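You operate a simulated robot arm through the tools that you are given. There is no shell and no other tool. Be economical: measure what you need, move in short steps, check, and stop when the job is done.

You are at the controls of a simulated robot arm. One attempt, no reset.

Task
Put the lids on both open tubs, shut the mixer lid and run it till the pellets are blended.
Fine: leave the other controls as they are.

Only the result counts: the job must be done as asked and must still hold three seconds after the hand-in. Knocking over, shifting, dropping, spilling or breaking anything else fails it. A push-on lid holds only when it is set on centred and level and pressed home; a screw cap is set on level and turned clockwise until tight.

Robot
A 7-joint arm with a two-finger parallel gripper, hanging from a carriage that runs on a rail from [-1624, 10] to [656, -4] (x, y) and turns from -369 to 319 degrees about z. Base frame: it is fixed where the carriage stands at the start and does not move with it; the origin is on the floor, on the carriage's upright axis, x ahead of it, y to its left, z up; the surface under the hand at the start is at about z = 800. Lengths are in mm, angles in degrees, forces in N, time in s.
With the tool pointing down near the work surface it reaches from about 100 to 600 mm from the robot's upright axis, wherever it stands. Its first joint turns from -166.0 to 166.0 degrees. Places, roughly: air valve knob [1700, 1100, 300]; blower switch [300, 1200, 1000]; bolt eight knob [2500, 2000, 900]; bolt five knob [2500, 1100, 900]; bolt four knob [2100, 1100, 900]; bolt one knob [2100, 2000, 900]; bolt seven knob [2700, 1700, 900]; bolt six knob [2700, 1400, 900]; bolt three knob [1800, 1400, 900]; bolt two knob [1800, 1700, 900]; colour dial [1000, 900, 1100]; damper lever [1800, 1100, 700]; feeder switch [1000, 1100, 1000]; fill button [1600, 1100, 1000]; filler dial [1000, 1100, 1100]; loader switch [1000, 800, 1000]. Payload 3.91 kg.
The TCP is the grasp point between the finger pads, 30 mm short of the fingertips. In the tool frame z runs along the fingers and y along their closing line. Largest opening 110 mm; finger width 20, thickness 10; the body of the gripper, 48 by 112 mm, starts 55 mm behind the TCP.
Orientation is that of the tool frame in the base frame, as [roll, pitch, yaw] about the fixed x, y, z axes, in that order (R = Rz(yaw) Ry(pitch) Rx(roll)). With the fingers straight down and closing along the base's y, the tool's x points along the base's -x, its y along +y and its z along -z.

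Tools
- The arm moves only by the tool drive_tool. Its argument "plan" is a list of rows, each a list of 7 numbers: the finger opening in mm, from 0 to 110, then the shift along the tool's x, y, z in units of 30 mm (1.0 is 30 mm), then the turn, a rotation vector about the tool's x, y, z in units of 6 degrees (1.0 is 6 degrees). In form: [[jaw, tx, ty, tz, wx, wy, wz], ...]. A call has 1 to 20 rows; each row shifts and turns the commanded pose from where the row before left it, along the tool's axes as they then stand. A call with a number of a shift or a turn outside -1 to 1 is refused whole. Rows are played at 5 a second. More than 50 mm and 8.6 degrees between two rows, or a gripper value outside its range, and nothing of the call is played. A pose out of reach is approached as far as the arm can. The call stops where the force on the tool passes 40 N (or 10 N more than at its start, if that is more) or the arm is blocked; 0.2 s more then pass. Each finger travels about 108 mm/s and halts on what it meets, pressing with about 36 N; the grip force reading is that of the motor and also rises with nothing between the fingers. The clock runs only during rows and for 0.2 s after the last one: add rows that do not move to give the fingers time. It gives the time, the measured TCP pose, the force on the tool (base axes), the opening and the grip force at its end, in the units of the frame above (readings bear some noise), with the torque about the TCP (base axes, N m) and any sound that the robot's microphone picked up, and new pictures: "show" is both (left out), scene, wrist or none.
- Cameras (640 x 400 px; columns grow to the right, rows downward): "scene" is now at [217.3, -70.1, 1664.4]; the picture's right is [-0.97, -0.25, 0.00], its down [-0.20, 0.80, -0.56] and it looks along [0.14, -0.55, -0.83] (base axes); focal length 214 px, centre (320, 200). "wrist" rides on the gripper at [72, 17, -103] in the tool frame; the picture's right is [-0.23, 0.97, 0.00], its down [-0.76, -0.18, -0.62] and it looks along [-0.61, -0.14, 0.78] (tool axes); focal length 222 px, centre (320, 200). There is no depth. A picture from a camera that has moved, and an enlarged one, comes with that camera's place and axes in the base frame and with its lens. The place of the scene camera against the robot may be out by one fixed shift of up to 12 mm in any direction.
- move_column(by): slides the trunk up (or, below 0, down) by that many mm; the arm and the scene camera ride with it, the base frame stays. It gives what a move gives, with no picture.
- base_move(legs): drives the robot by 1 to 6 legs, each [ahead, left, turn to the left] in mm, mm and degrees, along the robot's own axes; the way and the turn of a leg run together, so that a leg with both is an arc; at most 1500 mm and 180 degrees a leg. The arm and the cameras ride along, it lands a little off, and it stops where it bumps. It keeps to its track: a leg is cut to what the track allows. It gives what a move gives, and a new picture of the scene camera.
- pan_tilt(pan, tilt): turns the head with the scene camera to pan (to the left, within 155 degrees either way) and tilt (down, from -29 to 69), counted from straight ahead of the robot. It gives what a move gives, and a new picture of the scene camera.
- close_up(camera, box): a new picture of the part [left, top, right, bottom] of that camera's present view, enlarged. The clock stands still meanwhile.
- sign_off(): hands the job in; it is judged then, once.

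Go step by step. Nothing tells you exact positions but the pictures and the camera data: compare them with the known pose of the tool, close in by small moves and look again before you grip or let go. The budget is 120 turns and 260 pictures, counting those below and the enlarged ones. Unless the task says otherwise, let go and move clear before handing in, and close with one line.

The tools are called after "Call:" as a command line: name --pt "numbers of a row" for each row, then --argument value for the rest, lists and objects as JSON in quotes. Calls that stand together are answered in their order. drive_tool: Moves the arm, as the interface text tells. Its arguments: {"type":"object","properties":{"plan":{"type":"array","items":{"type":"array","items":{"type":"number"}}},"show":{"type":"string","enum":["both","scene","wrist","none"]}},"required":["plan"]} The other tools are called the same way: move_column (by) slides the trunk up or down; base_move (legs) drives the base; pan_tilt (pan, tilt) turns the head that bears the scene camera; close_up (camera, box) takes an enlarged picture of a part of a camera's view; sign_off () hands the job in.

At the start:

```text
time_s: 0.0
eef_pos: [212.4, -419.1, 1444.1]
tcp_rot: [180.0, 0.1, -179.9]
force: [-0.2, -0.8, -0.3]
torque: [0.01, 0.0, -0.03]
gripper_width: 109.9
grip_force: 0.0
trunk travel left (down, up): [-350.0, 230.0]
robot x, y, heading: [4.1, 2.9, -0.0]
head pan, tilt: [-75.7, 55.8]
```

scene: 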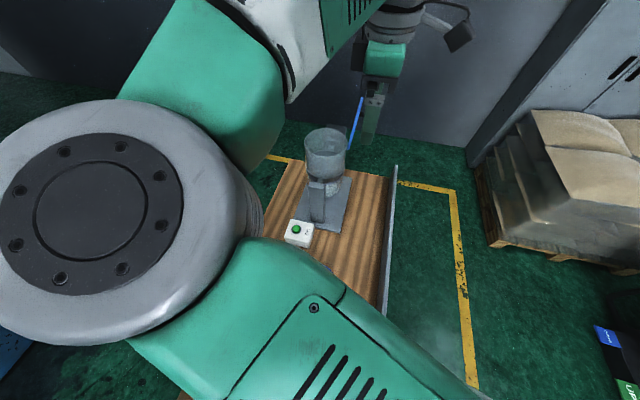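
wrist: 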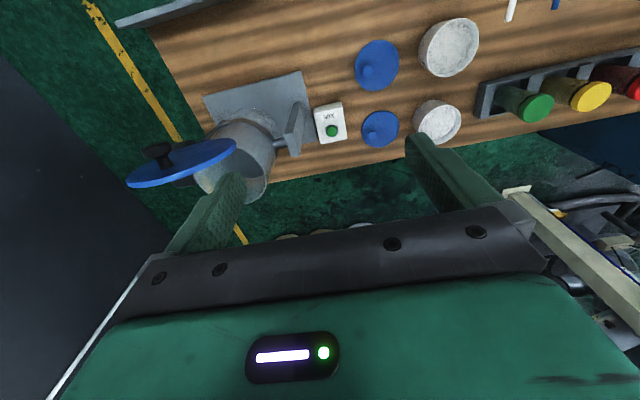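

I see the bench with a mixer (blue hinged lid open), a green button, two blue lids and two open tubs. I'll enlarge these before moving.

Call:
close_up --camera "wrist" --box '[110, 60, 350, 210]'

Call:
close_up --camera "wrist" --box '[320, 0, 640, 200]'

Call:
close_up --camera "scene" --box '[240, 60, 432, 260]'

```text
2.67 times, centred on (230, 135) of wrist
camera zoom: at [140.4, -403.5, 1547.8], right [0.23, 0.97, 0.0], down [0.76, -0.18, 0.62], along [0.61, -0.14, -0.78], focal length 592 px, centre (560, 373)
```

zoom: 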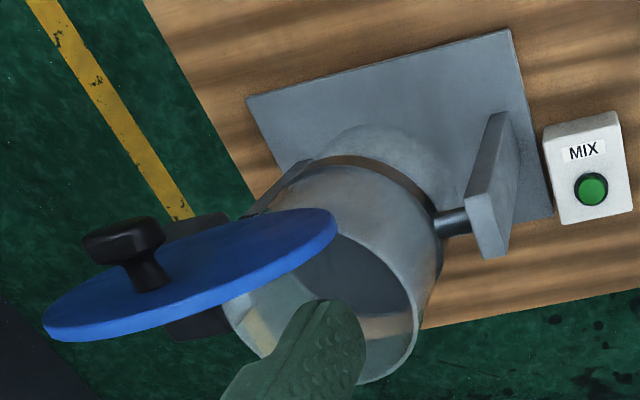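

```text
2.00 times, centred on (480, 100) of wrist
camera zoom: at [140.4, -403.5, 1547.8], right [0.23, 0.97, 0.0], down [0.76, -0.18, 0.62], along [0.61, -0.14, -0.78], focal length 444 px, centre (0, 400)
```

zoom: 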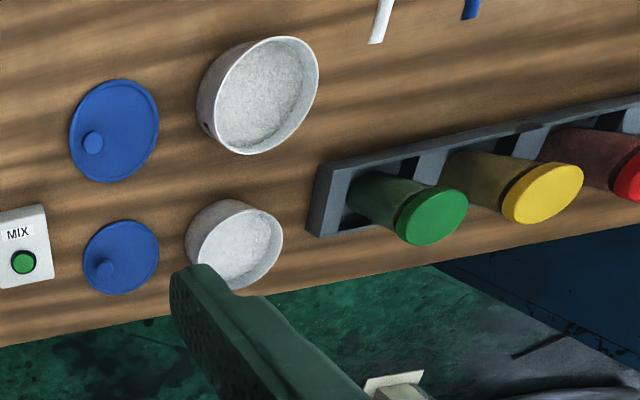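

```text
2.00 times, centred on (336, 160) of scene
camera zoom: at [217.3, -70.1, 1664.4], right [-0.97, -0.25, 0.0], down [-0.2, 0.8, -0.56], along [0.14, -0.55, -0.83], focal length 429 px, centre (288, 280)
```

zoom: 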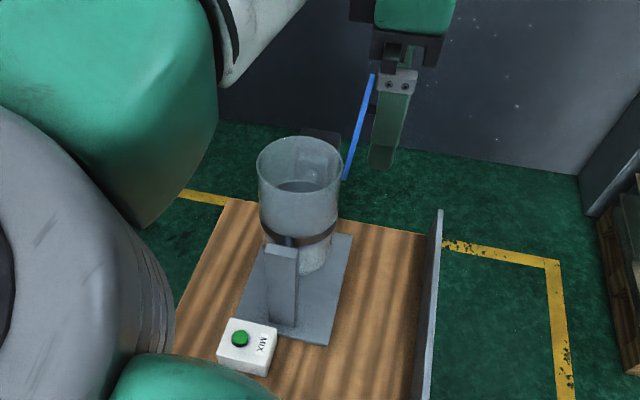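

Next I move the tool over the lids and tubs and look straight down.

Call:
drive_tool --pt "110 0 1 0 0 0 0" --pt "110 0 1 0 0 0 0" --pt "110 0 1 0 0 0 0" --pt "110 0 1 0 0 0 0" --pt "110 0 1 0 0 0 0" --pt "110 0 1 0 0 0 0" --pt "110 0 1 1 0 0 0" --pt "110 0 1 1 0 0 0" --pt "110 0 0 1 0 0 0" --pt "110 0 0 1 0 0 0" --pt "110 0 0 1 0 0 0" --pt "110 0 0 1 0 0 0" --pt "110 0 0 1 0 0 0"

Call:
pan_tilt --pan -20 --tilt 60

```text
time_s: 2.8
eef_pos: [212.4, -181.5, 1231.7]
tcp_rot: [-180.0, 0.1, 180.0]
force: [0.0, -0.1, -1.6]
torque: [-0.01, 0.0, 0.0]
gripper_width: 110.1
grip_force: 0.0
trunk travel left (down, up): [-350.0, 230.0]
robot x, y, heading: [-2.7, 0.7, -0.1]
head pan, tilt: [-75.7, 55.8]
camera scene: at [217.3, -70.1, 1664.4], right [-0.97, -0.25, 0.0], down [-0.2, 0.8, -0.56], along [0.14, -0.55, -0.83], focal length 214 px, centre (320, 200)
camera wrist: at [139.4, -164.0, 1336.9], right [0.23, 0.97, 0.0], down [0.76, -0.18, 0.62], along [0.61, -0.14, -0.78], focal length 222 px, centre (320, 200)
```

scene: 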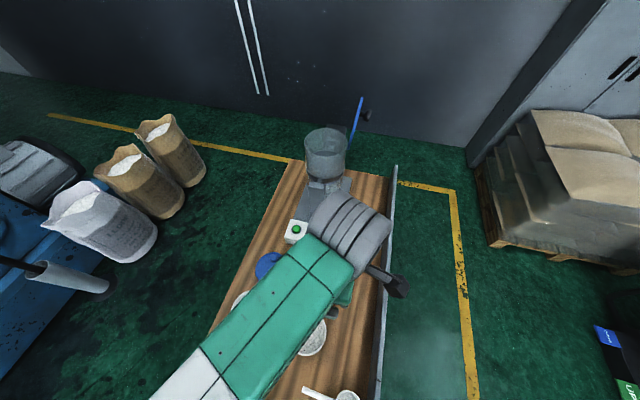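
wrist: 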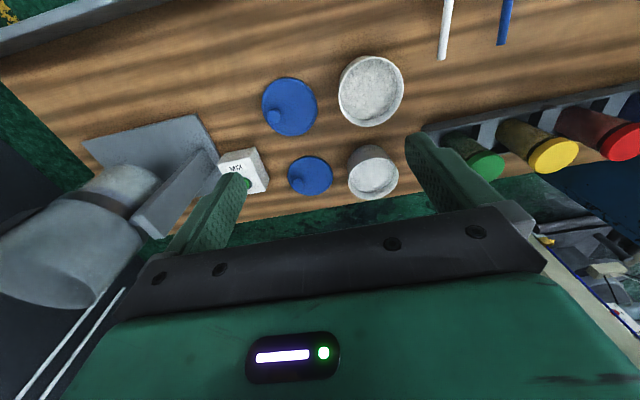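

```text
time_s: 4.0
eef_pos: [211.9, -180.3, 1232.4]
tcp_rot: [-179.9, -0.1, 180.0]
force: [0.6, -0.8, 0.7]
torque: [0.02, 0.0, 0.03]
gripper_width: 110.1
grip_force: 0.0
trunk travel left (down, up): [-350.0, 230.0]
robot x, y, heading: [1.3, 1.5, -0.0]
head pan, tilt: [-20.0, 60.0]
camera scene: at [262.3, -23.9, 1659.3], right [-0.34, -0.94, 0.0], down [-0.81, 0.3, -0.5], along [0.47, -0.17, -0.87], focal length 214 px, centre (320, 200)
```

scene: 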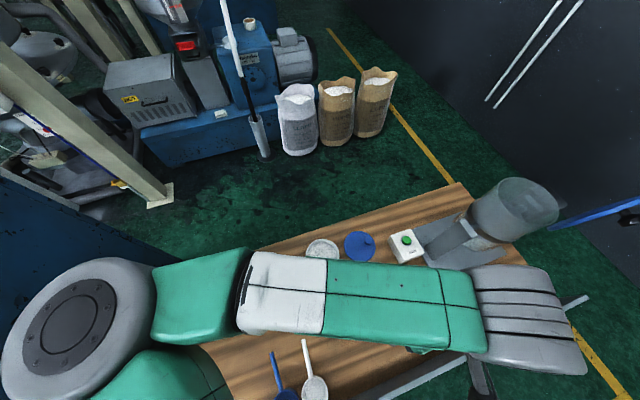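

Call:
close_up --camera "wrist" --box '[240, 40, 440, 215]'

Call:
close_up --camera "wrist" --box '[0, 120, 280, 320]'

Call:
close_up --camera "scene" --box '[380, 130, 640, 290]'

```text
2.29 times, centred on (340, 128) of wrist
camera zoom: at [139.5, -164.1, 1337.5], right [0.23, 0.97, 0.0], down [0.76, -0.18, 0.62], along [0.61, -0.14, -0.78], focal length 508 px, centre (274, 366)
```

zoom: 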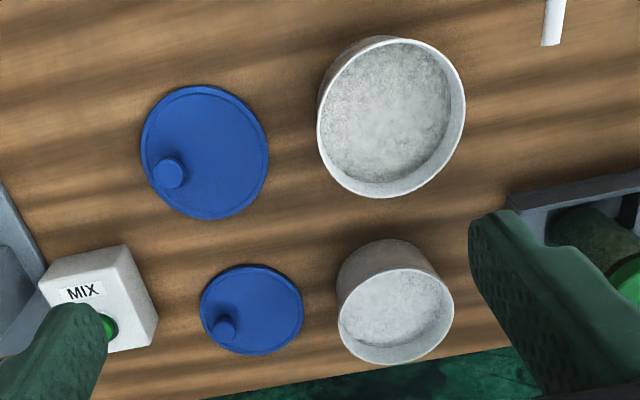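

```text
2.00 times, centred on (140, 220) of wrist
camera zoom: at [139.5, -164.1, 1337.5], right [0.23, 0.97, 0.0], down [0.76, -0.18, 0.62], along [0.61, -0.14, -0.78], focal length 444 px, centre (680, 160)
```

zoom: 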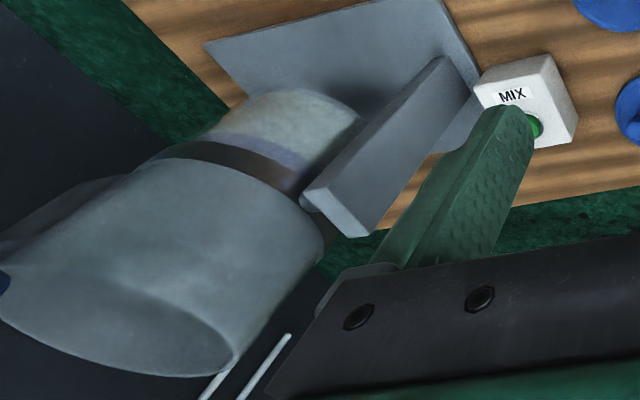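

```text
2.46 times, centred on (510, 210) of scene
camera zoom: at [262.3, -23.9, 1659.3], right [-0.34, -0.94, 0.0], down [-0.81, 0.3, -0.5], along [0.47, -0.17, -0.87], focal length 528 px, centre (-148, 175)
```

zoom: 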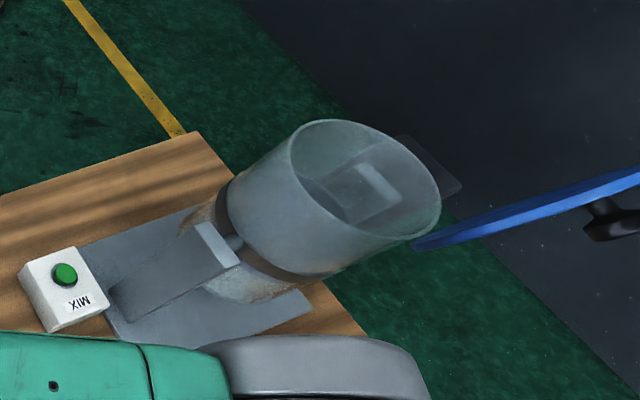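

Call:
drive_tool --pt "110 -1 -1 1 0 0 0" --pt "110 -1 -1 1 0 0 0" --pt "70 -0.17 -1 1 0 0 0" --pt "70 0 -1 1 0 0 0" --pt "70 0 0 1 0 0 0" --pt "70 0 0 1 0 0 0" --pt "70 0 0 1 0 0 0" --pt "70 0 0 0.7 0 0 0" --pt "70 0 0 0 0 0 0"

Call:
close_up --camera "wrist" --box '[200, 0, 520, 200]'

```text
refused: row 1 steps farther than a row can; nothing moved
```

```text
2.00 times, centred on (360, 100) of wrist
camera zoom: at [139.5, -164.1, 1337.5], right [0.23, 0.97, 0.0], down [0.76, -0.18, 0.62], along [0.61, -0.14, -0.78], focal length 444 px, centre (240, 400)
```

zoom: 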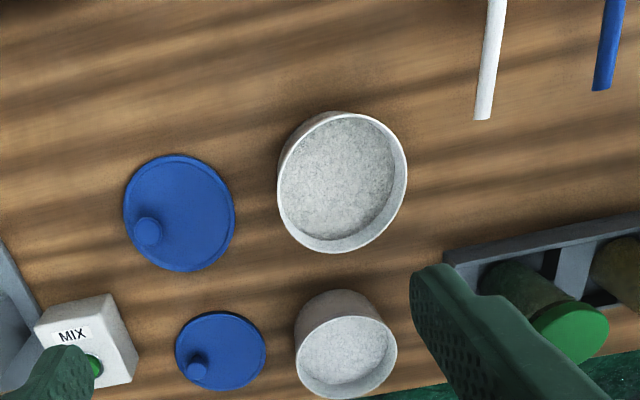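

The lids' knobs sit off-centre, about 35 mm towards -y. Retrying the approach above lid A's knob in smaller rows.

Call:
drive_tool --pt "110 -1 -1 0 0 0 0" --pt "110 -1 -1 0 0 0 0" --pt "70 -0.17 -1 1 0 0 0" --pt "70 0 -1 1 0 0 0" --pt "70 0 0 1 0 0 0" --pt "70 0 0 1 0 0 0" --pt "70 0 0 1 0 0 0" --pt "70 0 0 1 0 0 0" --pt "70 0 0 1 0 0 0" --pt "70 0 0 0.7 0 0 0" --pt "70 0 0 0 0 0 0" --show "wrist"

Call:
close_up --camera "wrist" --box '[160, 0, 480, 200]'

```text
time_s: 6.5
eef_pos: [277.6, -297.5, 1002.7]
tcp_rot: [-180.0, 0.0, 179.9]
force: [0.1, -0.7, 0.8]
torque: [0.02, -0.01, -0.01]
gripper_width: 69.9
grip_force: 0.0
trunk travel left (down, up): [-350.0, 230.0]
robot x, y, heading: [-1.4, 0.8, 0.1]
head pan, tilt: [-20.0, 60.0]
camera wrist: at [205.0, -281.6, 1106.4], right [0.23, 0.97, 0.0], down [0.76, -0.18, 0.62], along [0.61, -0.14, -0.78], focal length 222 px, centre (320, 200)
```

wrist: 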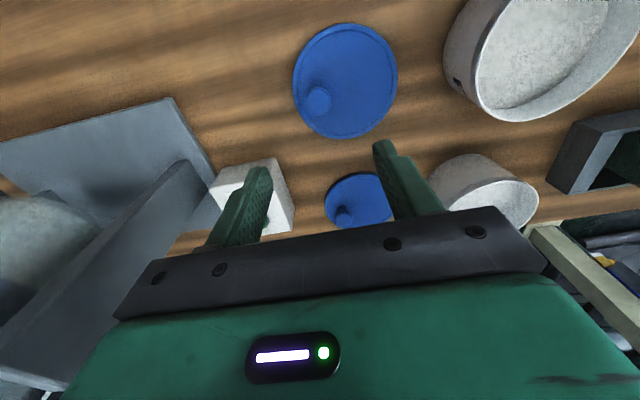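

```text
2.00 times, centred on (320, 100) of wrist
camera zoom: at [205.0, -281.6, 1106.4], right [0.23, 0.97, 0.0], down [0.76, -0.18, 0.62], along [0.61, -0.14, -0.78], focal length 444 px, centre (320, 400)
```

zoom: 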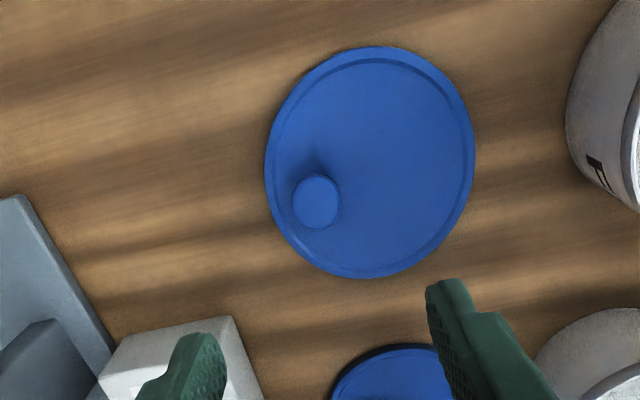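

Call:
drive_tool --pt "55 0.1 0 1 0 0 0" --pt "55 0 0 1 0 0 0" --pt "55 0 0 1 0 0 0" --pt "55 0 0 1 0 0 0" --pt "55 0 0 0.7 0 0 0" --pt "55 0 0 0 0 0 0" --show "wrist"

Call:
close_up --camera "wrist" --box '[160, 0, 480, 200]'

Call:
pan_tilt --pan -45 --tilt 65

```text
time_s: 7.8
eef_pos: [274.5, -300.6, 860.8]
tcp_rot: [-180.0, 0.0, 179.9]
force: [-0.3, -0.4, 0.5]
torque: [0.03, -0.01, -0.01]
gripper_width: 55.2
grip_force: 0.2
trunk travel left (down, up): [-350.0, 230.0]
robot x, y, heading: [-0.4, 1.8, 0.4]
head pan, tilt: [-20.0, 60.0]
camera wrist: at [201.4, -284.0, 965.5], right [0.23, 0.97, 0.0], down [0.76, -0.18, 0.62], along [0.61, -0.14, -0.78], focal length 222 px, centre (320, 200)
```

wrist: 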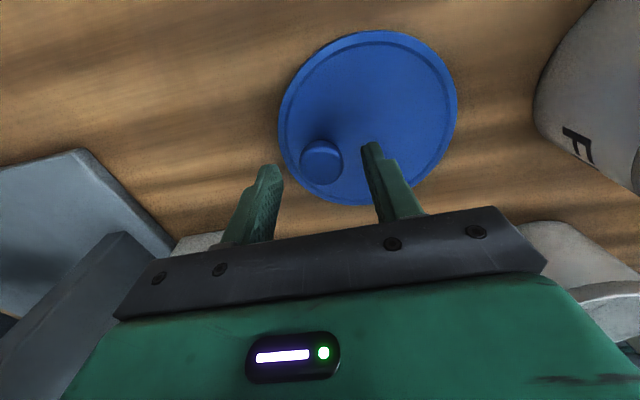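

```text
2.00 times, centred on (320, 100) of wrist
camera zoom: at [201.4, -284.0, 965.5], right [0.23, 0.97, 0.0], down [0.76, -0.18, 0.62], along [0.61, -0.14, -0.78], focal length 444 px, centre (320, 400)
```

zoom: 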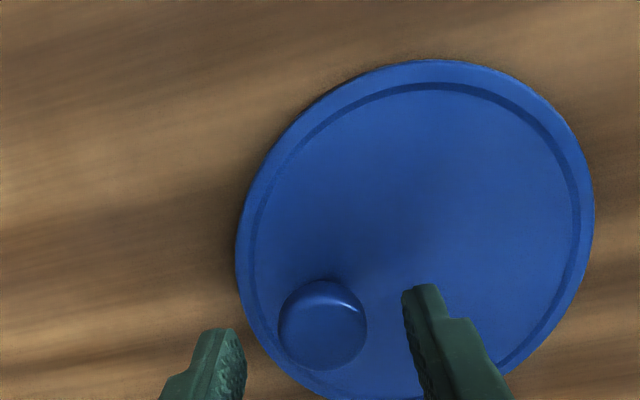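

```text
time_s: 8.7
eef_pos: [275.2, -300.5, 862.0]
tcp_rot: [-179.9, 0.0, 180.0]
force: [-0.3, -0.6, 0.0]
torque: [0.04, 0.03, 0.0]
gripper_width: 55.1
grip_force: 0.1
trunk travel left (down, up): [-350.0, 230.0]
robot x, y, heading: [-1.0, 4.3, 0.2]
head pan, tilt: [-45.0, 65.0]
camera scene: at [242.7, -43.9, 1653.7], right [-0.71, -0.71, 0.0], down [-0.64, 0.64, -0.42], along [0.3, -0.3, -0.91], focal length 214 px, centre (320, 200)
```

scene: 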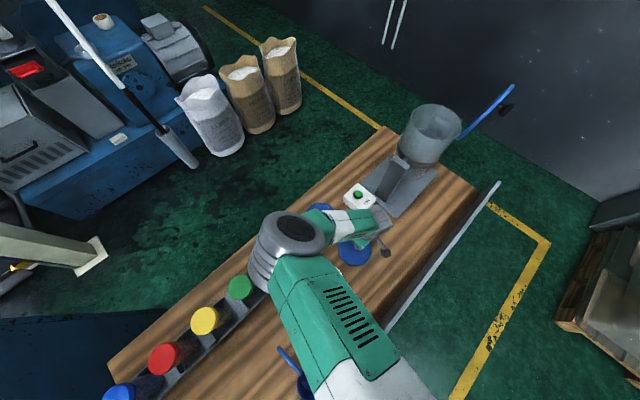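

Call:
drive_tool --pt "55 -0.1 0 0.3 0 0 0" --pt "55 0 0 0.3 0 0 0" --pt "55 0 0 0 0 0 0" --show "wrist"

Call:
close_up --camera "wrist" --box '[200, 50, 440, 200]'

```text
time_s: 9.5
eef_pos: [277.6, -301.2, 843.3]
tcp_rot: [180.0, 0.1, -180.0]
force: [-0.3, 0.3, 0.2]
torque: [0.0, -0.03, -0.02]
gripper_width: 55.0
grip_force: 0.0
trunk travel left (down, up): [-350.0, 230.0]
robot x, y, heading: [0.9, 4.0, -0.2]
head pan, tilt: [-45.0, 65.0]
camera wrist: at [204.8, -284.2, 947.3], right [0.23, 0.97, 0.0], down [0.76, -0.18, 0.62], along [0.61, -0.14, -0.78], focal length 222 px, centre (320, 200)
```

wrist: 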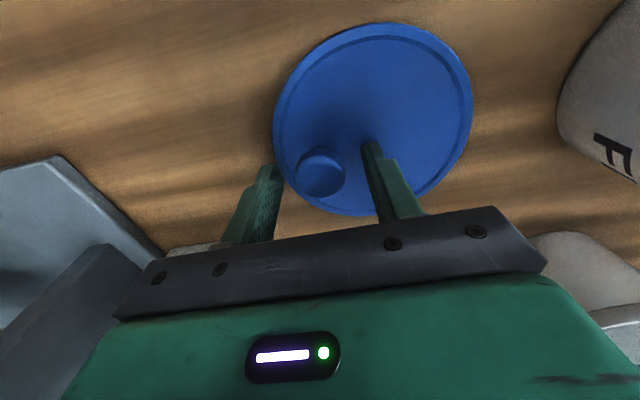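

```text
2.67 times, centred on (320, 125) of wrist
camera zoom: at [204.8, -284.2, 947.3], right [0.23, 0.97, 0.0], down [0.76, -0.18, 0.62], along [0.61, -0.14, -0.78], focal length 592 px, centre (320, 400)
```

zoom: 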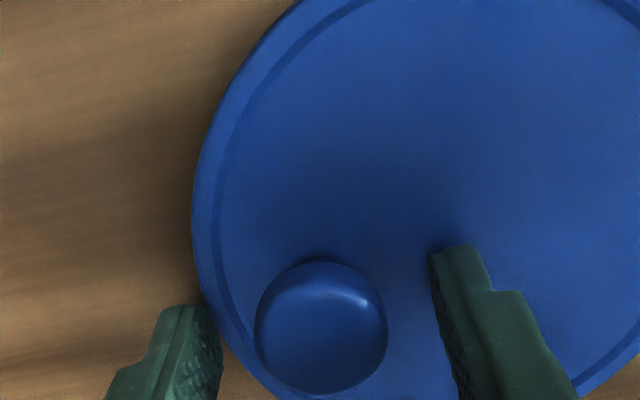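

Call:
drive_tool --pt "55 0 0 0.1 0 0 0" --pt "55 0 0 0.1 0 0 0" --pt "55 0 0 0 0 0 0" --show "none"

```text
time_s: 10.3
eef_pos: [278.9, -301.4, 838.5]
tcp_rot: [180.0, 0.0, 180.0]
force: [-7.8, 9.7, 39.3]
torque: [0.63, 0.18, 0.16]
gripper_width: 54.9
grip_force: 0.0
trunk travel left (down, up): [-350.0, 230.0]
robot x, y, heading: [1.4, -1.3, 0.2]
head pan, tilt: [-45.0, 65.0]
```

Touched the lid plate, so its surface is at about z = 809. Raising 2 mm and closing on the knob.

Call:
drive_tool --pt "55 0 0 -0.1 0 0 0" --pt "40 0 0 0 0 0 0" --pt "25 0 0 0 0 0 0" --pt "20 0 0 0 0 0 0" --pt "20 0 0 0 0 0 0" --show "wrist"

```text
time_s: 11.5
eef_pos: [277.9, -301.0, 839.6]
tcp_rot: [180.0, 0.1, 180.0]
force: [-1.0, -0.1, -0.1]
torque: [-0.03, 0.02, 0.03]
gripper_width: 28.3
grip_force: 36.0
trunk travel left (down, up): [-350.0, 230.0]
robot x, y, heading: [-0.2, -1.3, -0.1]
head pan, tilt: [-45.0, 65.0]
camera wrist: at [205.2, -284.4, 944.6], right [0.23, 0.97, 0.0], down [0.76, -0.18, 0.62], along [0.61, -0.14, -0.78], focal length 222 px, centre (320, 200)
```

wrist: 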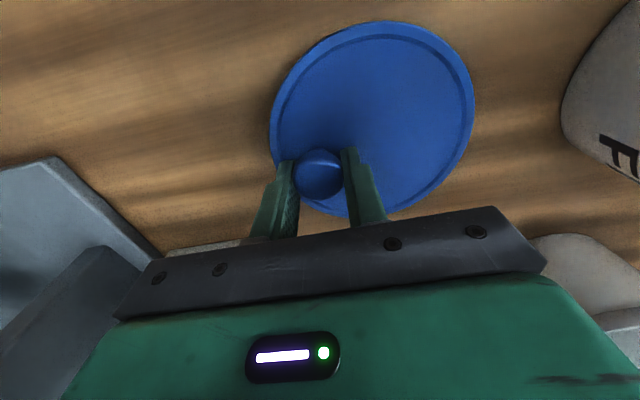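

Call:
close_up --camera "wrist" --box '[240, 0, 496, 160]'

Call:
drive_tool --pt "20 0 0 -0.5 0 0 0" --pt "20 0 0 -1 0 0 0" --pt "20 0 0 -1 0 0 0" --pt "20 0 0 -1 0 0 0" --pt "20 0 0 -1 0 0 0" --pt "20 0 0 0 0 0 0" --show "wrist"

Call:
close_up --camera "wrist" --box '[240, 0, 560, 200]'

```text
2.50 times, centred on (368, 80) of wrist
camera zoom: at [205.2, -284.4, 944.6], right [0.23, 0.97, 0.0], down [0.76, -0.18, 0.62], along [0.61, -0.14, -0.78], focal length 555 px, centre (200, 500)
```

zoom: 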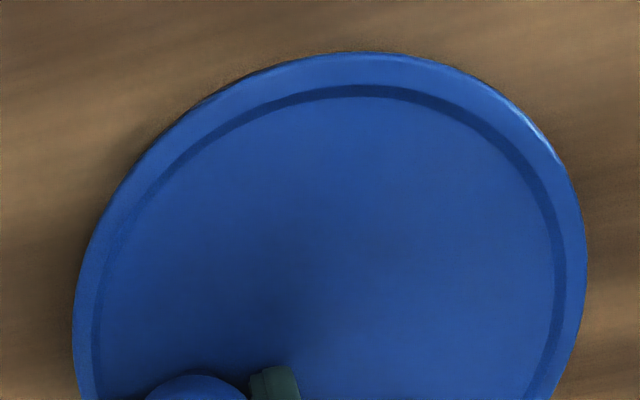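

```text
time_s: 12.9
eef_pos: [278.4, -302.1, 976.9]
tcp_rot: [180.0, 0.0, 180.0]
force: [-0.2, -0.4, -0.6]
torque: [-0.01, 0.0, -0.02]
gripper_width: 27.9
grip_force: 35.9
trunk travel left (down, up): [-350.0, 230.0]
robot x, y, heading: [-2.8, 0.2, 0.2]
head pan, tilt: [-45.0, 65.0]
camera wrist: at [206.3, -285.0, 1081.0], right [0.23, 0.97, 0.0], down [0.76, -0.18, 0.62], along [0.61, -0.14, -0.78], focal length 222 px, centre (320, 200)
```

wrist: 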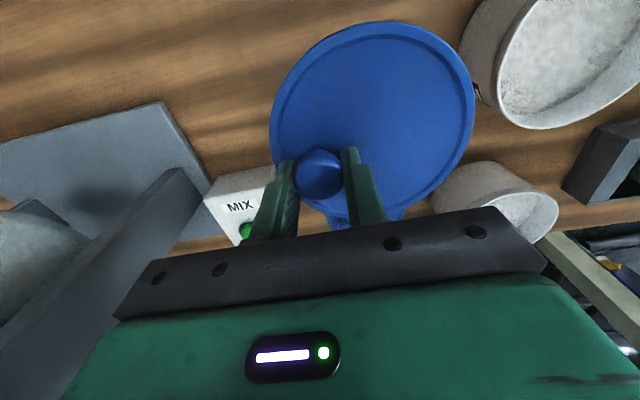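

```text
2.00 times, centred on (400, 100) of wrist
camera zoom: at [206.3, -285.0, 1081.0], right [0.23, 0.97, 0.0], down [0.76, -0.18, 0.62], along [0.61, -0.14, -0.78], focal length 444 px, centre (160, 400)
```

zoom: 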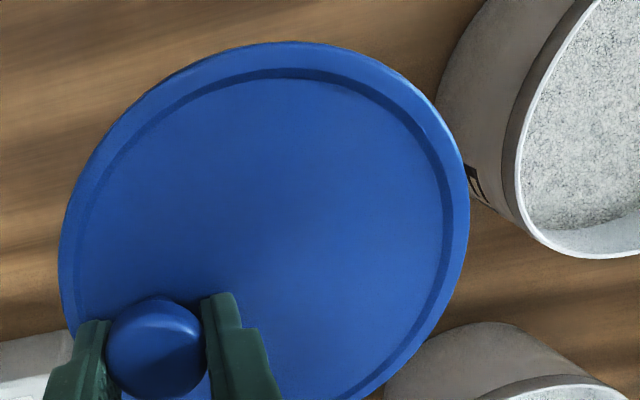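

Lid A is held level, with its centre about 34 mm in +y from the TCP. I raise a little to measure tub A's rim.

Call:
drive_tool --pt "20 0 0.5 -1 0 0 0" --pt "20 0 0.5 -1 0 0 0" --pt "20 0 0.5 -1 0 0 0" --pt "20 0 0 -1 0 0 0" --pt "20 0 0 0 0 0 0" --show "wrist"

Call:
close_up --camera "wrist" --box '[384, 0, 640, 160]'

```text
time_s: 14.1
eef_pos: [279.0, -254.8, 1095.7]
tcp_rot: [-180.0, 0.0, -180.0]
force: [-0.1, -0.1, -0.1]
torque: [-0.02, -0.02, -0.02]
gripper_width: 28.2
grip_force: 36.1
trunk travel left (down, up): [-350.0, 230.0]
robot x, y, heading: [-1.1, 0.3, 0.0]
head pan, tilt: [-45.0, 65.0]
camera wrist: at [205.7, -238.1, 1200.4], right [0.23, 0.97, 0.0], down [0.76, -0.18, 0.62], along [0.61, -0.14, -0.78], focal length 222 px, centre (320, 200)
```

wrist: 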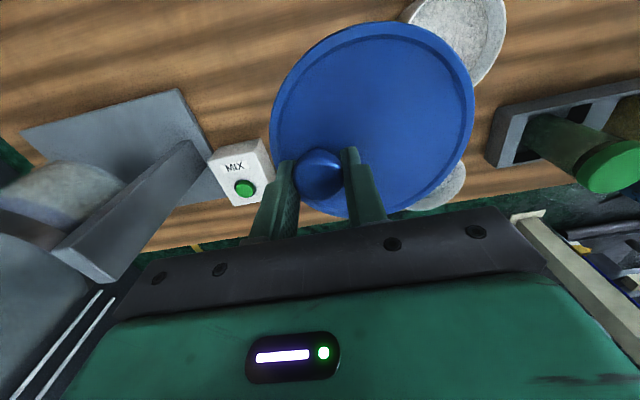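

```text
2.50 times, centred on (512, 80) of wrist
camera zoom: at [205.7, -238.1, 1200.4], right [0.23, 0.97, 0.0], down [0.76, -0.18, 0.62], along [0.61, -0.14, -0.78], focal length 555 px, centre (-160, 500)
```

zoom: 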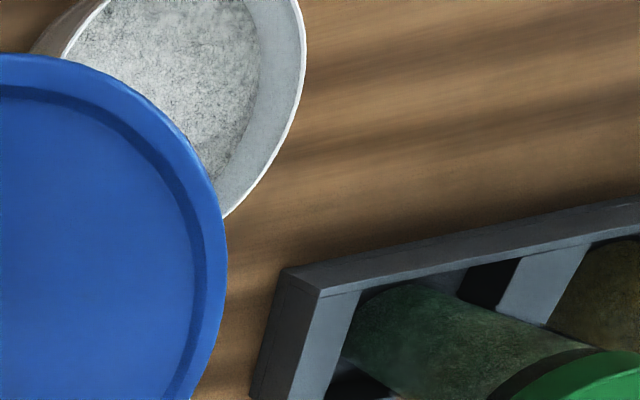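

Call:
drive_tool --pt "20 0.5 1 0 0 0 0" --pt "20 0.5 1 0 0 0 0" --pt "20 0.5 1 0 0 0 0" --pt "20 0.5 1 0 0 0 0" --pt "20 0 1 0 0 0 0" --pt "20 0 1 0 0 0 0" --pt "20 0 1 0 0 0 0" --pt "20 0 1 0 0 0 0" --pt "20 0 1 0 0 0 0" --pt "20 0 1 0 0 0 0" --pt "20 0 0.7 0 0 0 0" --pt "20 0 0 0 0 0 0" --pt "20 0 0 0 0 0 0" --show "wrist"

Call:
close_up --camera "wrist" --box '[120, 60, 312, 180]'

Call:
pan_tilt --pan -30 --tilt 69

```text
time_s: 16.9
eef_pos: [235.0, 62.0, 1087.4]
tcp_rot: [180.0, 0.0, -180.0]
force: [-0.6, -0.4, -0.4]
torque: [-0.02, 0.01, 0.0]
gripper_width: 28.2
grip_force: 36.0
out of reach, approached as far as the arm can: row 6, 7, 8
trunk travel left (down, up): [-350.0, 230.0]
robot x, y, heading: [-1.6, 0.0, 0.0]
head pan, tilt: [-45.0, 65.0]
camera wrist: at [162.1, 78.5, 1191.2], right [0.23, 0.97, 0.0], down [0.76, -0.18, 0.62], along [0.61, -0.14, -0.78], focal length 222 px, centre (320, 200)
```

wrist: 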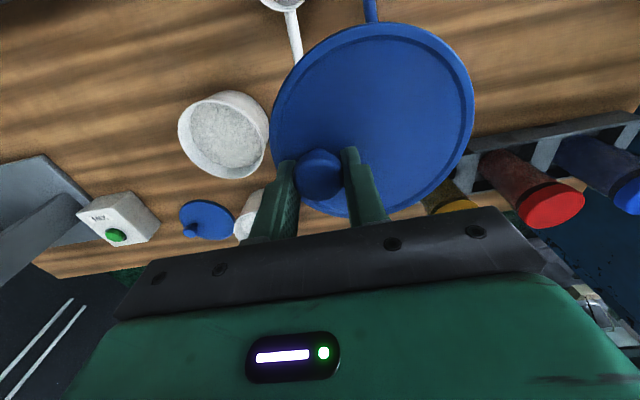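

```text
3.33 times, centred on (216, 120) of wrist
camera zoom: at [162.1, 78.5, 1191.2], right [0.23, 0.97, 0.0], down [0.76, -0.18, 0.62], along [0.61, -0.14, -0.78], focal length 740 px, centre (667, 467)
```

zoom: 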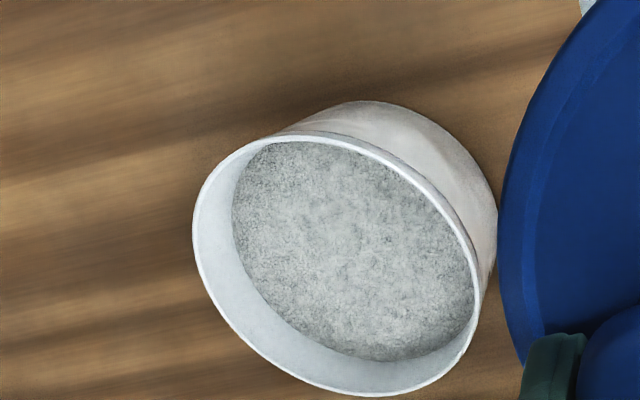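

```text
time_s: 17.7
eef_pos: [234.8, 61.8, 1087.2]
tcp_rot: [-180.0, 0.0, -180.0]
force: [0.1, -0.4, 0.5]
torque: [0.01, -0.02, -0.01]
gripper_width: 28.1
grip_force: 36.3
trunk travel left (down, up): [-350.0, 230.0]
robot x, y, heading: [1.7, -0.4, 0.3]
head pan, tilt: [-30.0, 68.8]
camera scene: at [248.1, -29.0, 1649.9], right [-0.5, -0.87, 0.0], down [-0.81, 0.47, -0.36], along [0.31, -0.18, -0.93], focal length 214 px, centre (320, 200)
```

scene: 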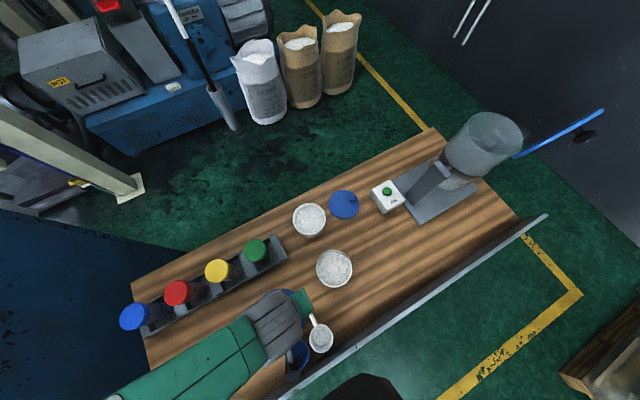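

Triangulating puts tub A's rim at about (266, -93, 884) with radius 61; the lid centre is at TCP + (-3, +34). I bring the lid high over tub A, then check.

Call:
drive_tool --pt "20 0 -1 0 0 0 0" --pt "20 0 -1 0 0 0 0" --pt "20 0 -1 0 0 0 0" --pt "20 0 -1 0 0 0 0" --pt "20 0 -1 0 0 0 0" --pt "20 -0.5 -1 0 0 0 0" --pt "20 -0.65 -0.3 0 0 0 0" --pt "20 0 0 0 0 0 0" --pt "20 0 0 0 0 0 0" --show "none"

```text
time_s: 19.7
eef_pos: [270.6, -127.0, 1086.4]
tcp_rot: [-179.9, 0.0, 180.0]
force: [1.1, -0.4, -0.2]
torque: [0.0, 0.01, 0.01]
gripper_width: 28.2
grip_force: 36.1
trunk travel left (down, up): [-350.0, 230.0]
robot x, y, heading: [-1.5, -2.2, 0.1]
head pan, tilt: [-30.0, 68.8]
```

Call:
drive_tool --pt "20 0 0 1 0 0 0" --pt "20 0 0 1 0 0 0" --pt "20 0 0 1 0 0 0" --pt "20 0 0 1 0 0 0" --pt "20 0.04 0 0.8 0 0 0" --pt "20 0 0 0 0 0 0" --pt "20 0 0 0 0 0 0"

Call:
close_up --camera "wrist" --box '[240, 0, 496, 240]'

Call:
close_up --camera "scene" --box '[270, 180, 430, 300]'

```text
time_s: 21.3
eef_pos: [268.0, -126.4, 940.5]
tcp_rot: [179.9, 0.0, 180.0]
force: [-0.4, -0.8, 0.0]
torque: [0.0, 0.04, 0.02]
gripper_width: 28.1
grip_force: 36.0
trunk travel left (down, up): [-350.0, 230.0]
robot x, y, heading: [-5.1, 0.6, -0.1]
head pan, tilt: [-30.0, 68.8]
camera scene: at [248.1, -29.0, 1649.9], right [-0.5, -0.87, 0.0], down [-0.81, 0.47, -0.36], along [0.31, -0.18, -0.93], focal length 214 px, centre (320, 200)
camera wrist: at [195.5, -109.9, 1045.6], right [0.23, 0.97, 0.0], down [0.76, -0.18, 0.62], along [0.61, -0.14, -0.78], focal length 222 px, centre (320, 200)
```

scene: 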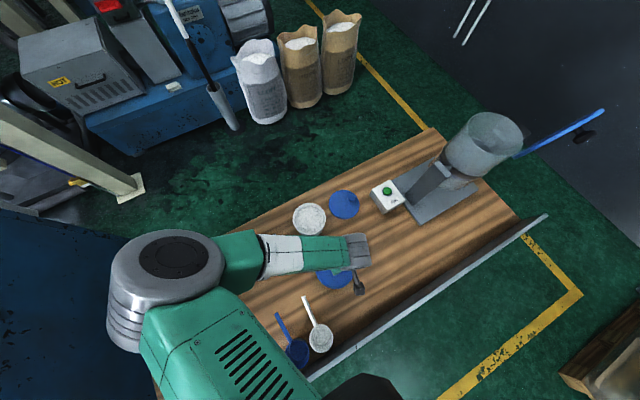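
wrist: 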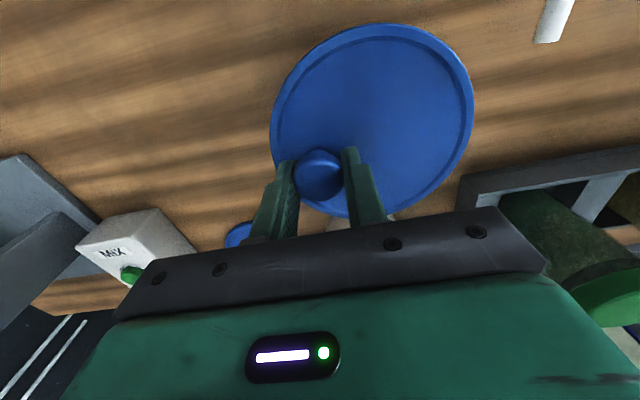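

```text
1.67 times, centred on (368, 120) of wrist
camera zoom: at [195.5, -109.9, 1045.6], right [0.23, 0.97, 0.0], down [0.76, -0.18, 0.62], along [0.61, -0.14, -0.78], focal length 370 px, centre (240, 333)
```

zoom: 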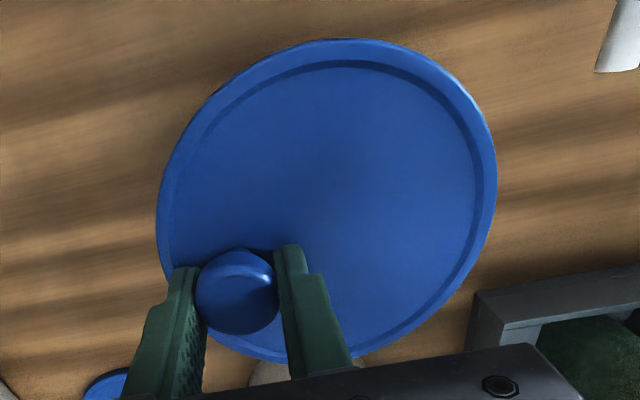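

```text
3.33 times, centred on (350, 240) of scene
camera zoom: at [248.1, -29.0, 1649.9], right [-0.5, -0.87, 0.0], down [-0.81, 0.47, -0.36], along [0.31, -0.18, -0.93], focal length 715 px, centre (220, 67)
```

zoom: 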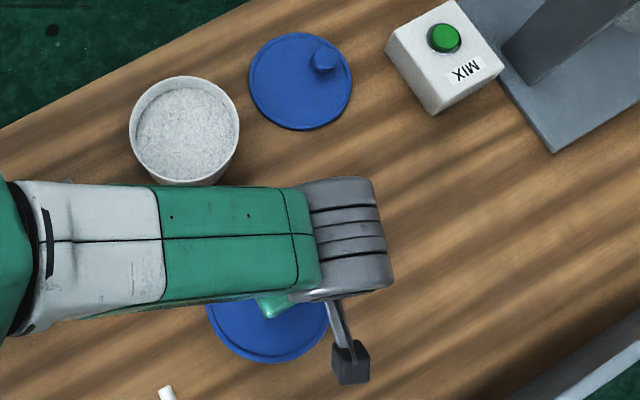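

Call:
drive_tool --pt "20 -0.04 -0.02 0.3 0 0 0" --pt "20 0 0 0.1 0 0 0" --pt "20 0 0 0.1 0 0 0" --pt "20 0 0 0.1 0 0 0" --pt "20 0 0 0 0 0 0" --show "none"

```text
time_s: 22.5
eef_pos: [268.5, -128.1, 923.7]
tcp_rot: [-180.0, 0.0, 180.0]
force: [-0.1, -0.2, -0.1]
torque: [0.0, -0.02, 0.02]
gripper_width: 28.2
grip_force: 35.4
trunk travel left (down, up): [-350.0, 230.0]
robot x, y, heading: [-0.1, 2.3, -0.1]
head pan, tilt: [-30.0, 68.8]
```

Call:
drive_tool --pt "20 0 0 0.1 0 0 0" --pt "20 0 0 0.1 0 0 0" --pt "20 0 0 0.1 0 0 0" --pt "20 0 0 0 0 0 0" --show "none"

```text
time_s: 23.5
eef_pos: [269.8, -127.5, 916.2]
tcp_rot: [-179.9, 0.0, -180.0]
force: [-6.3, 4.5, 32.3]
torque: [0.24, 0.06, -0.02]
gripper_width: 28.4
grip_force: 36.1
trunk travel left (down, up): [-350.0, 230.0]
robot x, y, heading: [1.9, -2.8, -0.1]
head pan, tilt: [-30.0, 68.8]
heard: snap
```

A snap was heard. I release and look at the lid.

Call:
drive_tool --pt "20 0 0 -0.05 0 0 0" --pt "40 0 0 0 0 0 0" --pt "50 0 0 0 0 0 0" --pt "50 0 0 -1 0 0 0" --pt "50 0 0 -1 0 0 0" --pt "50 0 0 -1 0 0 0" --pt "50 0 0 0 0 0 0" --show "wrist"

Call:
close_up --camera "wrist" --box '[240, 0, 496, 240]'

```text
time_s: 25.1
eef_pos: [268.6, -127.9, 1006.8]
tcp_rot: [180.0, 0.1, -180.0]
force: [0.3, -0.2, 0.2]
torque: [-0.07, 0.01, 0.02]
gripper_width: 50.0
grip_force: 0.0
trunk travel left (down, up): [-350.0, 230.0]
robot x, y, heading: [-0.1, 0.1, -0.1]
head pan, tilt: [-30.0, 68.8]
camera wrist: at [196.2, -111.1, 1111.7], right [0.23, 0.97, 0.0], down [0.76, -0.18, 0.62], along [0.61, -0.14, -0.78], focal length 222 px, centre (320, 200)
```

wrist: 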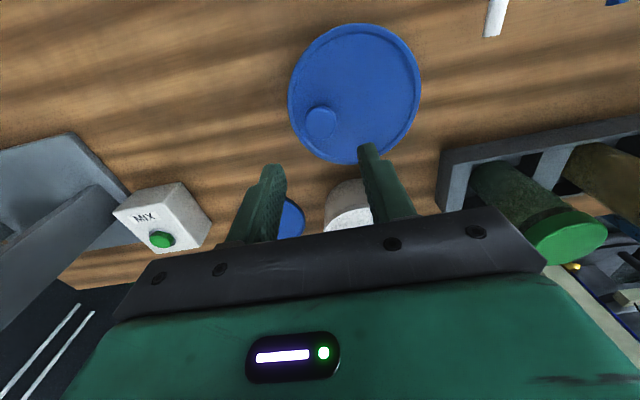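

```text
1.67 times, centred on (368, 120) of wrist
camera zoom: at [196.2, -111.1, 1111.7], right [0.23, 0.97, 0.0], down [0.76, -0.18, 0.62], along [0.61, -0.14, -0.78], focal length 370 px, centre (240, 333)
```

zoom: 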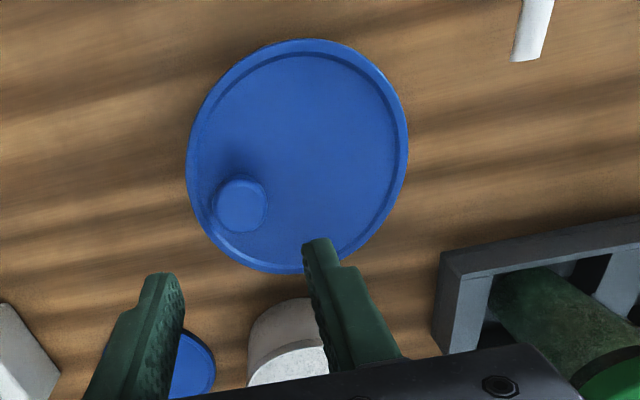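

Call:
drive_tool --pt "0 0 1 0 0 0 0" --pt "0 0 0.15 1 0 0 0" --pt "0 0 0 1 0 0 0" --pt "0 0 0 0.6 0 0 0" --pt "0 0 0 0.1 0 0 0" --pt "0 0 0 0.1 0 0 0" --pt "0 0 0 0.1 0 0 0" --pt "0 0 0 0.1 0 0 0" --pt "0 0 0 0.1 0 0 0" --pt "0 0 0 0.1 0 0 0" --pt "0 0 0 0.1 0 0 0" --pt "0 0 0 0.1 0 0 0" --show "none"

```text
time_s: 27.2
eef_pos: [269.3, -92.4, 915.5]
tcp_rot: [-180.0, 0.1, 180.0]
force: [-3.6, 5.1, 30.8]
torque: [0.12, 0.13, 0.02]
gripper_width: 0.0
grip_force: 36.1
trunk travel left (down, up): [-350.0, 230.0]
robot x, y, heading: [-3.1, 0.1, -0.2]
head pan, tilt: [-30.0, 68.8]
stopped in row 10: the force on the tool passed its limit at 49 N (the readings are from after the stop); the commanded pose is now the measured one
```

Tub A's lid is home (firm contact at z = 885). Next is lid B.

Call:
drive_tool --pt "0 0 0 -1 0 0 0" --pt "0 0 0 -1 0 0 0" --pt "0 0 0 -1 0 0 0" --pt "55 -1 -1 0 0 0 0" --pt "55 -1 -1 0 0 0 0" --pt "55 -1 -1 0 0 0 0" --pt "55 -1 -1 0 0 0 0" --pt "55 -1 -1 0 0 0 0" --pt "55 -1 -1 0 0 0 0" --pt "55 -0.7 -0.9 0 0 0 0" --pt "55 0 0 0 0 0 0" --pt "55 0 0 0 0 0 0" --show "wrist"

Call:
close_up --camera "wrist" --box '[200, 0, 520, 200]'

Call:
close_up --camera "scene" --box '[230, 180, 470, 330]'

```text
time_s: 29.8
eef_pos: [470.8, -300.5, 1003.7]
tcp_rot: [-179.9, 0.0, 180.0]
force: [0.4, -0.4, 0.2]
torque: [0.03, 0.02, 0.03]
gripper_width: 55.1
grip_force: 0.1
trunk travel left (down, up): [-350.0, 230.0]
robot x, y, heading: [-0.6, -2.4, 0.1]
head pan, tilt: [-30.0, 68.8]
camera wrist: at [398.4, -283.8, 1107.8], right [0.23, 0.97, 0.0], down [0.76, -0.18, 0.62], along [0.61, -0.14, -0.78], focal length 222 px, centre (320, 200)
```

wrist: 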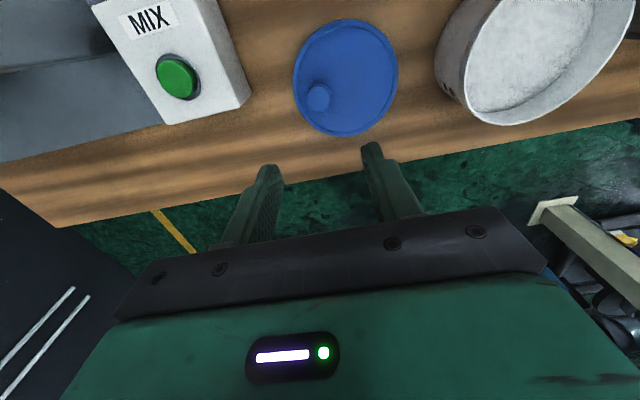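

```text
2.00 times, centred on (360, 100) of wrist
camera zoom: at [398.4, -283.8, 1107.8], right [0.23, 0.97, 0.0], down [0.76, -0.18, 0.62], along [0.61, -0.14, -0.78], focal length 444 px, centre (240, 400)
```

zoom: 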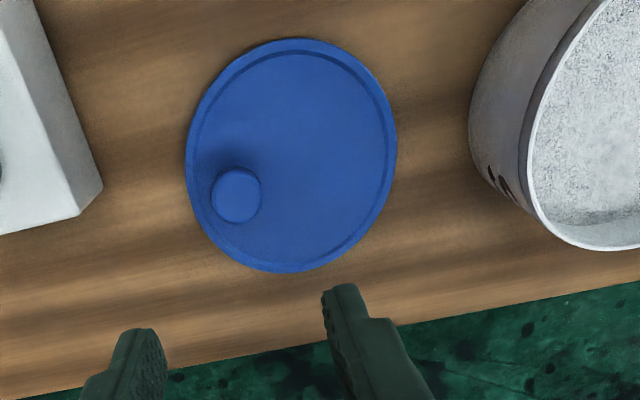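

```text
2.67 times, centred on (350, 255) of scene
camera zoom: at [248.0, -29.0, 1649.9], right [-0.5, -0.87, 0.0], down [-0.81, 0.47, -0.36], along [0.31, -0.18, -0.93], focal length 572 px, centre (240, 53)
```

zoom: 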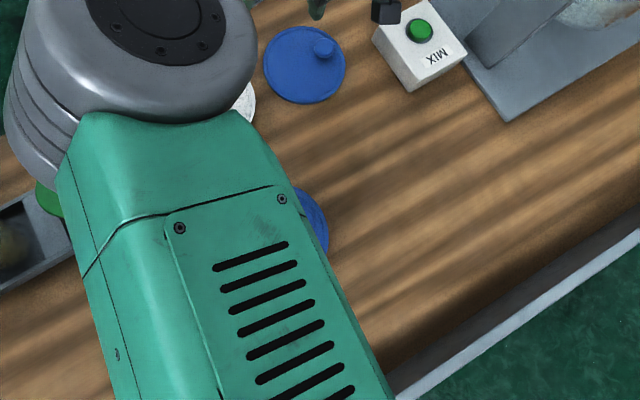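

Call:
drive_tool --pt "55 0.13 0 1 0 0 0" --pt "55 0 0 1 0 0 0" --pt "55 0 0 1 0 0 0" --pt "55 0 0 1 0 0 0" --pt "55 0 0 1 0 0 0" --pt "55 0 0 0.2 0 0 0" --pt "55 0 0 0.1 0 0 0" --pt "55 0 0 0.1 0 0 0" --pt "55 0 0 0 0 0 0" --show "wrist"

Call:
close_up --camera "wrist" --box '[200, 50, 440, 200]'

```text
time_s: 31.8
eef_pos: [465.2, -300.5, 841.1]
tcp_rot: [-179.9, 0.0, -180.0]
force: [-0.7, 0.0, 0.4]
torque: [-0.01, 0.0, -0.01]
gripper_width: 55.1
grip_force: 0.0
trunk travel left (down, up): [-350.0, 230.0]
robot x, y, heading: [-1.7, 0.0, -0.2]
head pan, tilt: [-30.0, 68.8]
camera wrist: at [392.6, -283.4, 946.0], right [0.23, 0.97, 0.0], down [0.76, -0.18, 0.62], along [0.61, -0.14, -0.78], focal length 222 px, centre (320, 200)
```

wrist: 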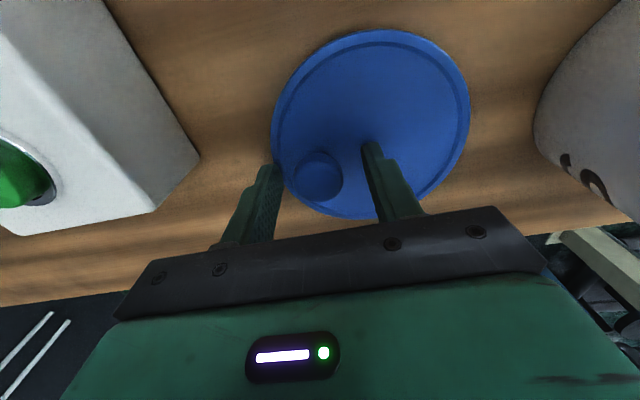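

```text
2.67 times, centred on (320, 125) of wrist
camera zoom: at [392.6, -283.4, 946.0], right [0.23, 0.97, 0.0], down [0.76, -0.18, 0.62], along [0.61, -0.14, -0.78], focal length 592 px, centre (320, 400)
```

zoom: 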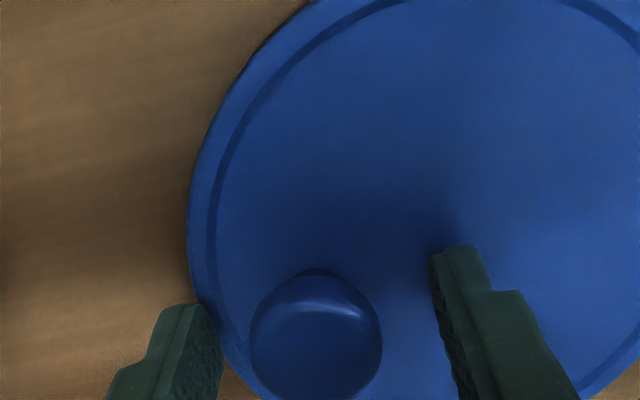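

Call:
drive_tool --pt "40 0 0 0 0 0 0" --pt "25 0 0 0 0 0 0" --pt "20 0 0 0 0 0 0" --pt "20 0 0 0 0 0 0" --pt "20 0 0 -0.5 0 0 0" --pt "20 0 0 -1 0 0 0" --pt "20 0 0 -1 0 0 0" --pt "20 0 0 -1 0 0 0" --pt "20 0 0 -1 0 0 0" --pt "20 0 0 -1 0 0 0" --pt "20 0 0 0 0 0 0" --show "wrist"

Call:
close_up --camera "wrist" --box '[240, 0, 560, 200]'

Call:
close_up --camera "scene" --box '[250, 170, 410, 300]'

```text
time_s: 34.2
eef_pos: [466.3, -300.7, 1006.6]
tcp_rot: [-179.9, 0.0, 180.0]
force: [-0.3, 0.2, 0.0]
torque: [0.0, -0.02, -0.02]
gripper_width: 28.2
grip_force: 36.3
trunk travel left (down, up): [-350.0, 230.0]
robot x, y, heading: [0.2, -0.3, 0.1]
head pan, tilt: [-30.0, 68.8]
camera wrist: at [393.7, -284.3, 1111.3], right [0.23, 0.97, 0.0], down [0.76, -0.18, 0.62], along [0.61, -0.14, -0.78], focal length 222 px, centre (320, 200)
```

wrist: 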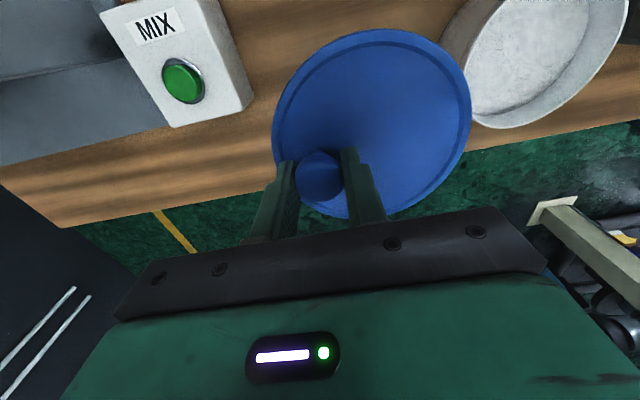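

```text
2.00 times, centred on (400, 100) of wrist
camera zoom: at [393.7, -284.3, 1111.3], right [0.23, 0.97, 0.0], down [0.76, -0.18, 0.62], along [0.61, -0.14, -0.78], focal length 444 px, centre (160, 400)
```

zoom: 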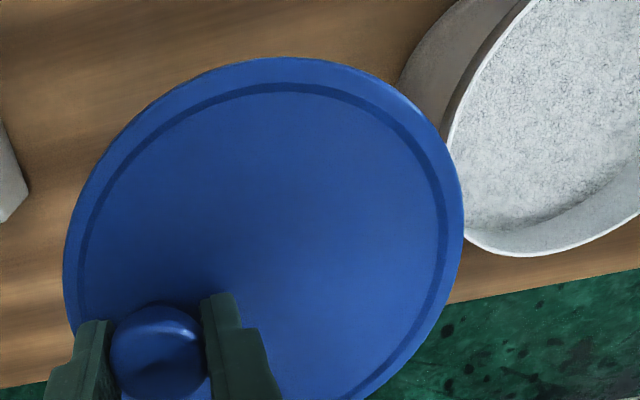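

```text
3.08 times, centred on (330, 235) of scene
camera zoom: at [248.1, -28.9, 1649.9], right [-0.5, -0.87, 0.0], down [-0.81, 0.47, -0.36], along [0.31, -0.18, -0.93], focal length 660 px, centre (289, 92)
```

zoom: 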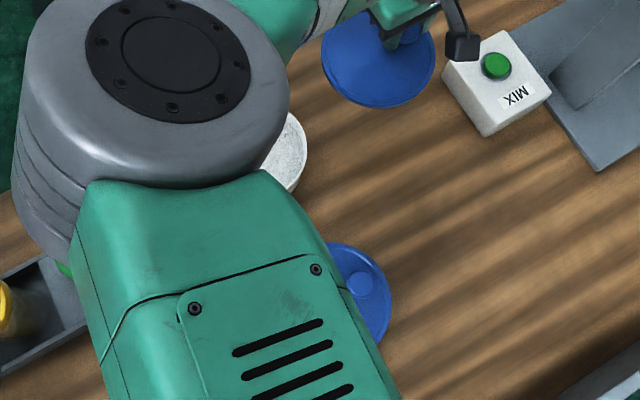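

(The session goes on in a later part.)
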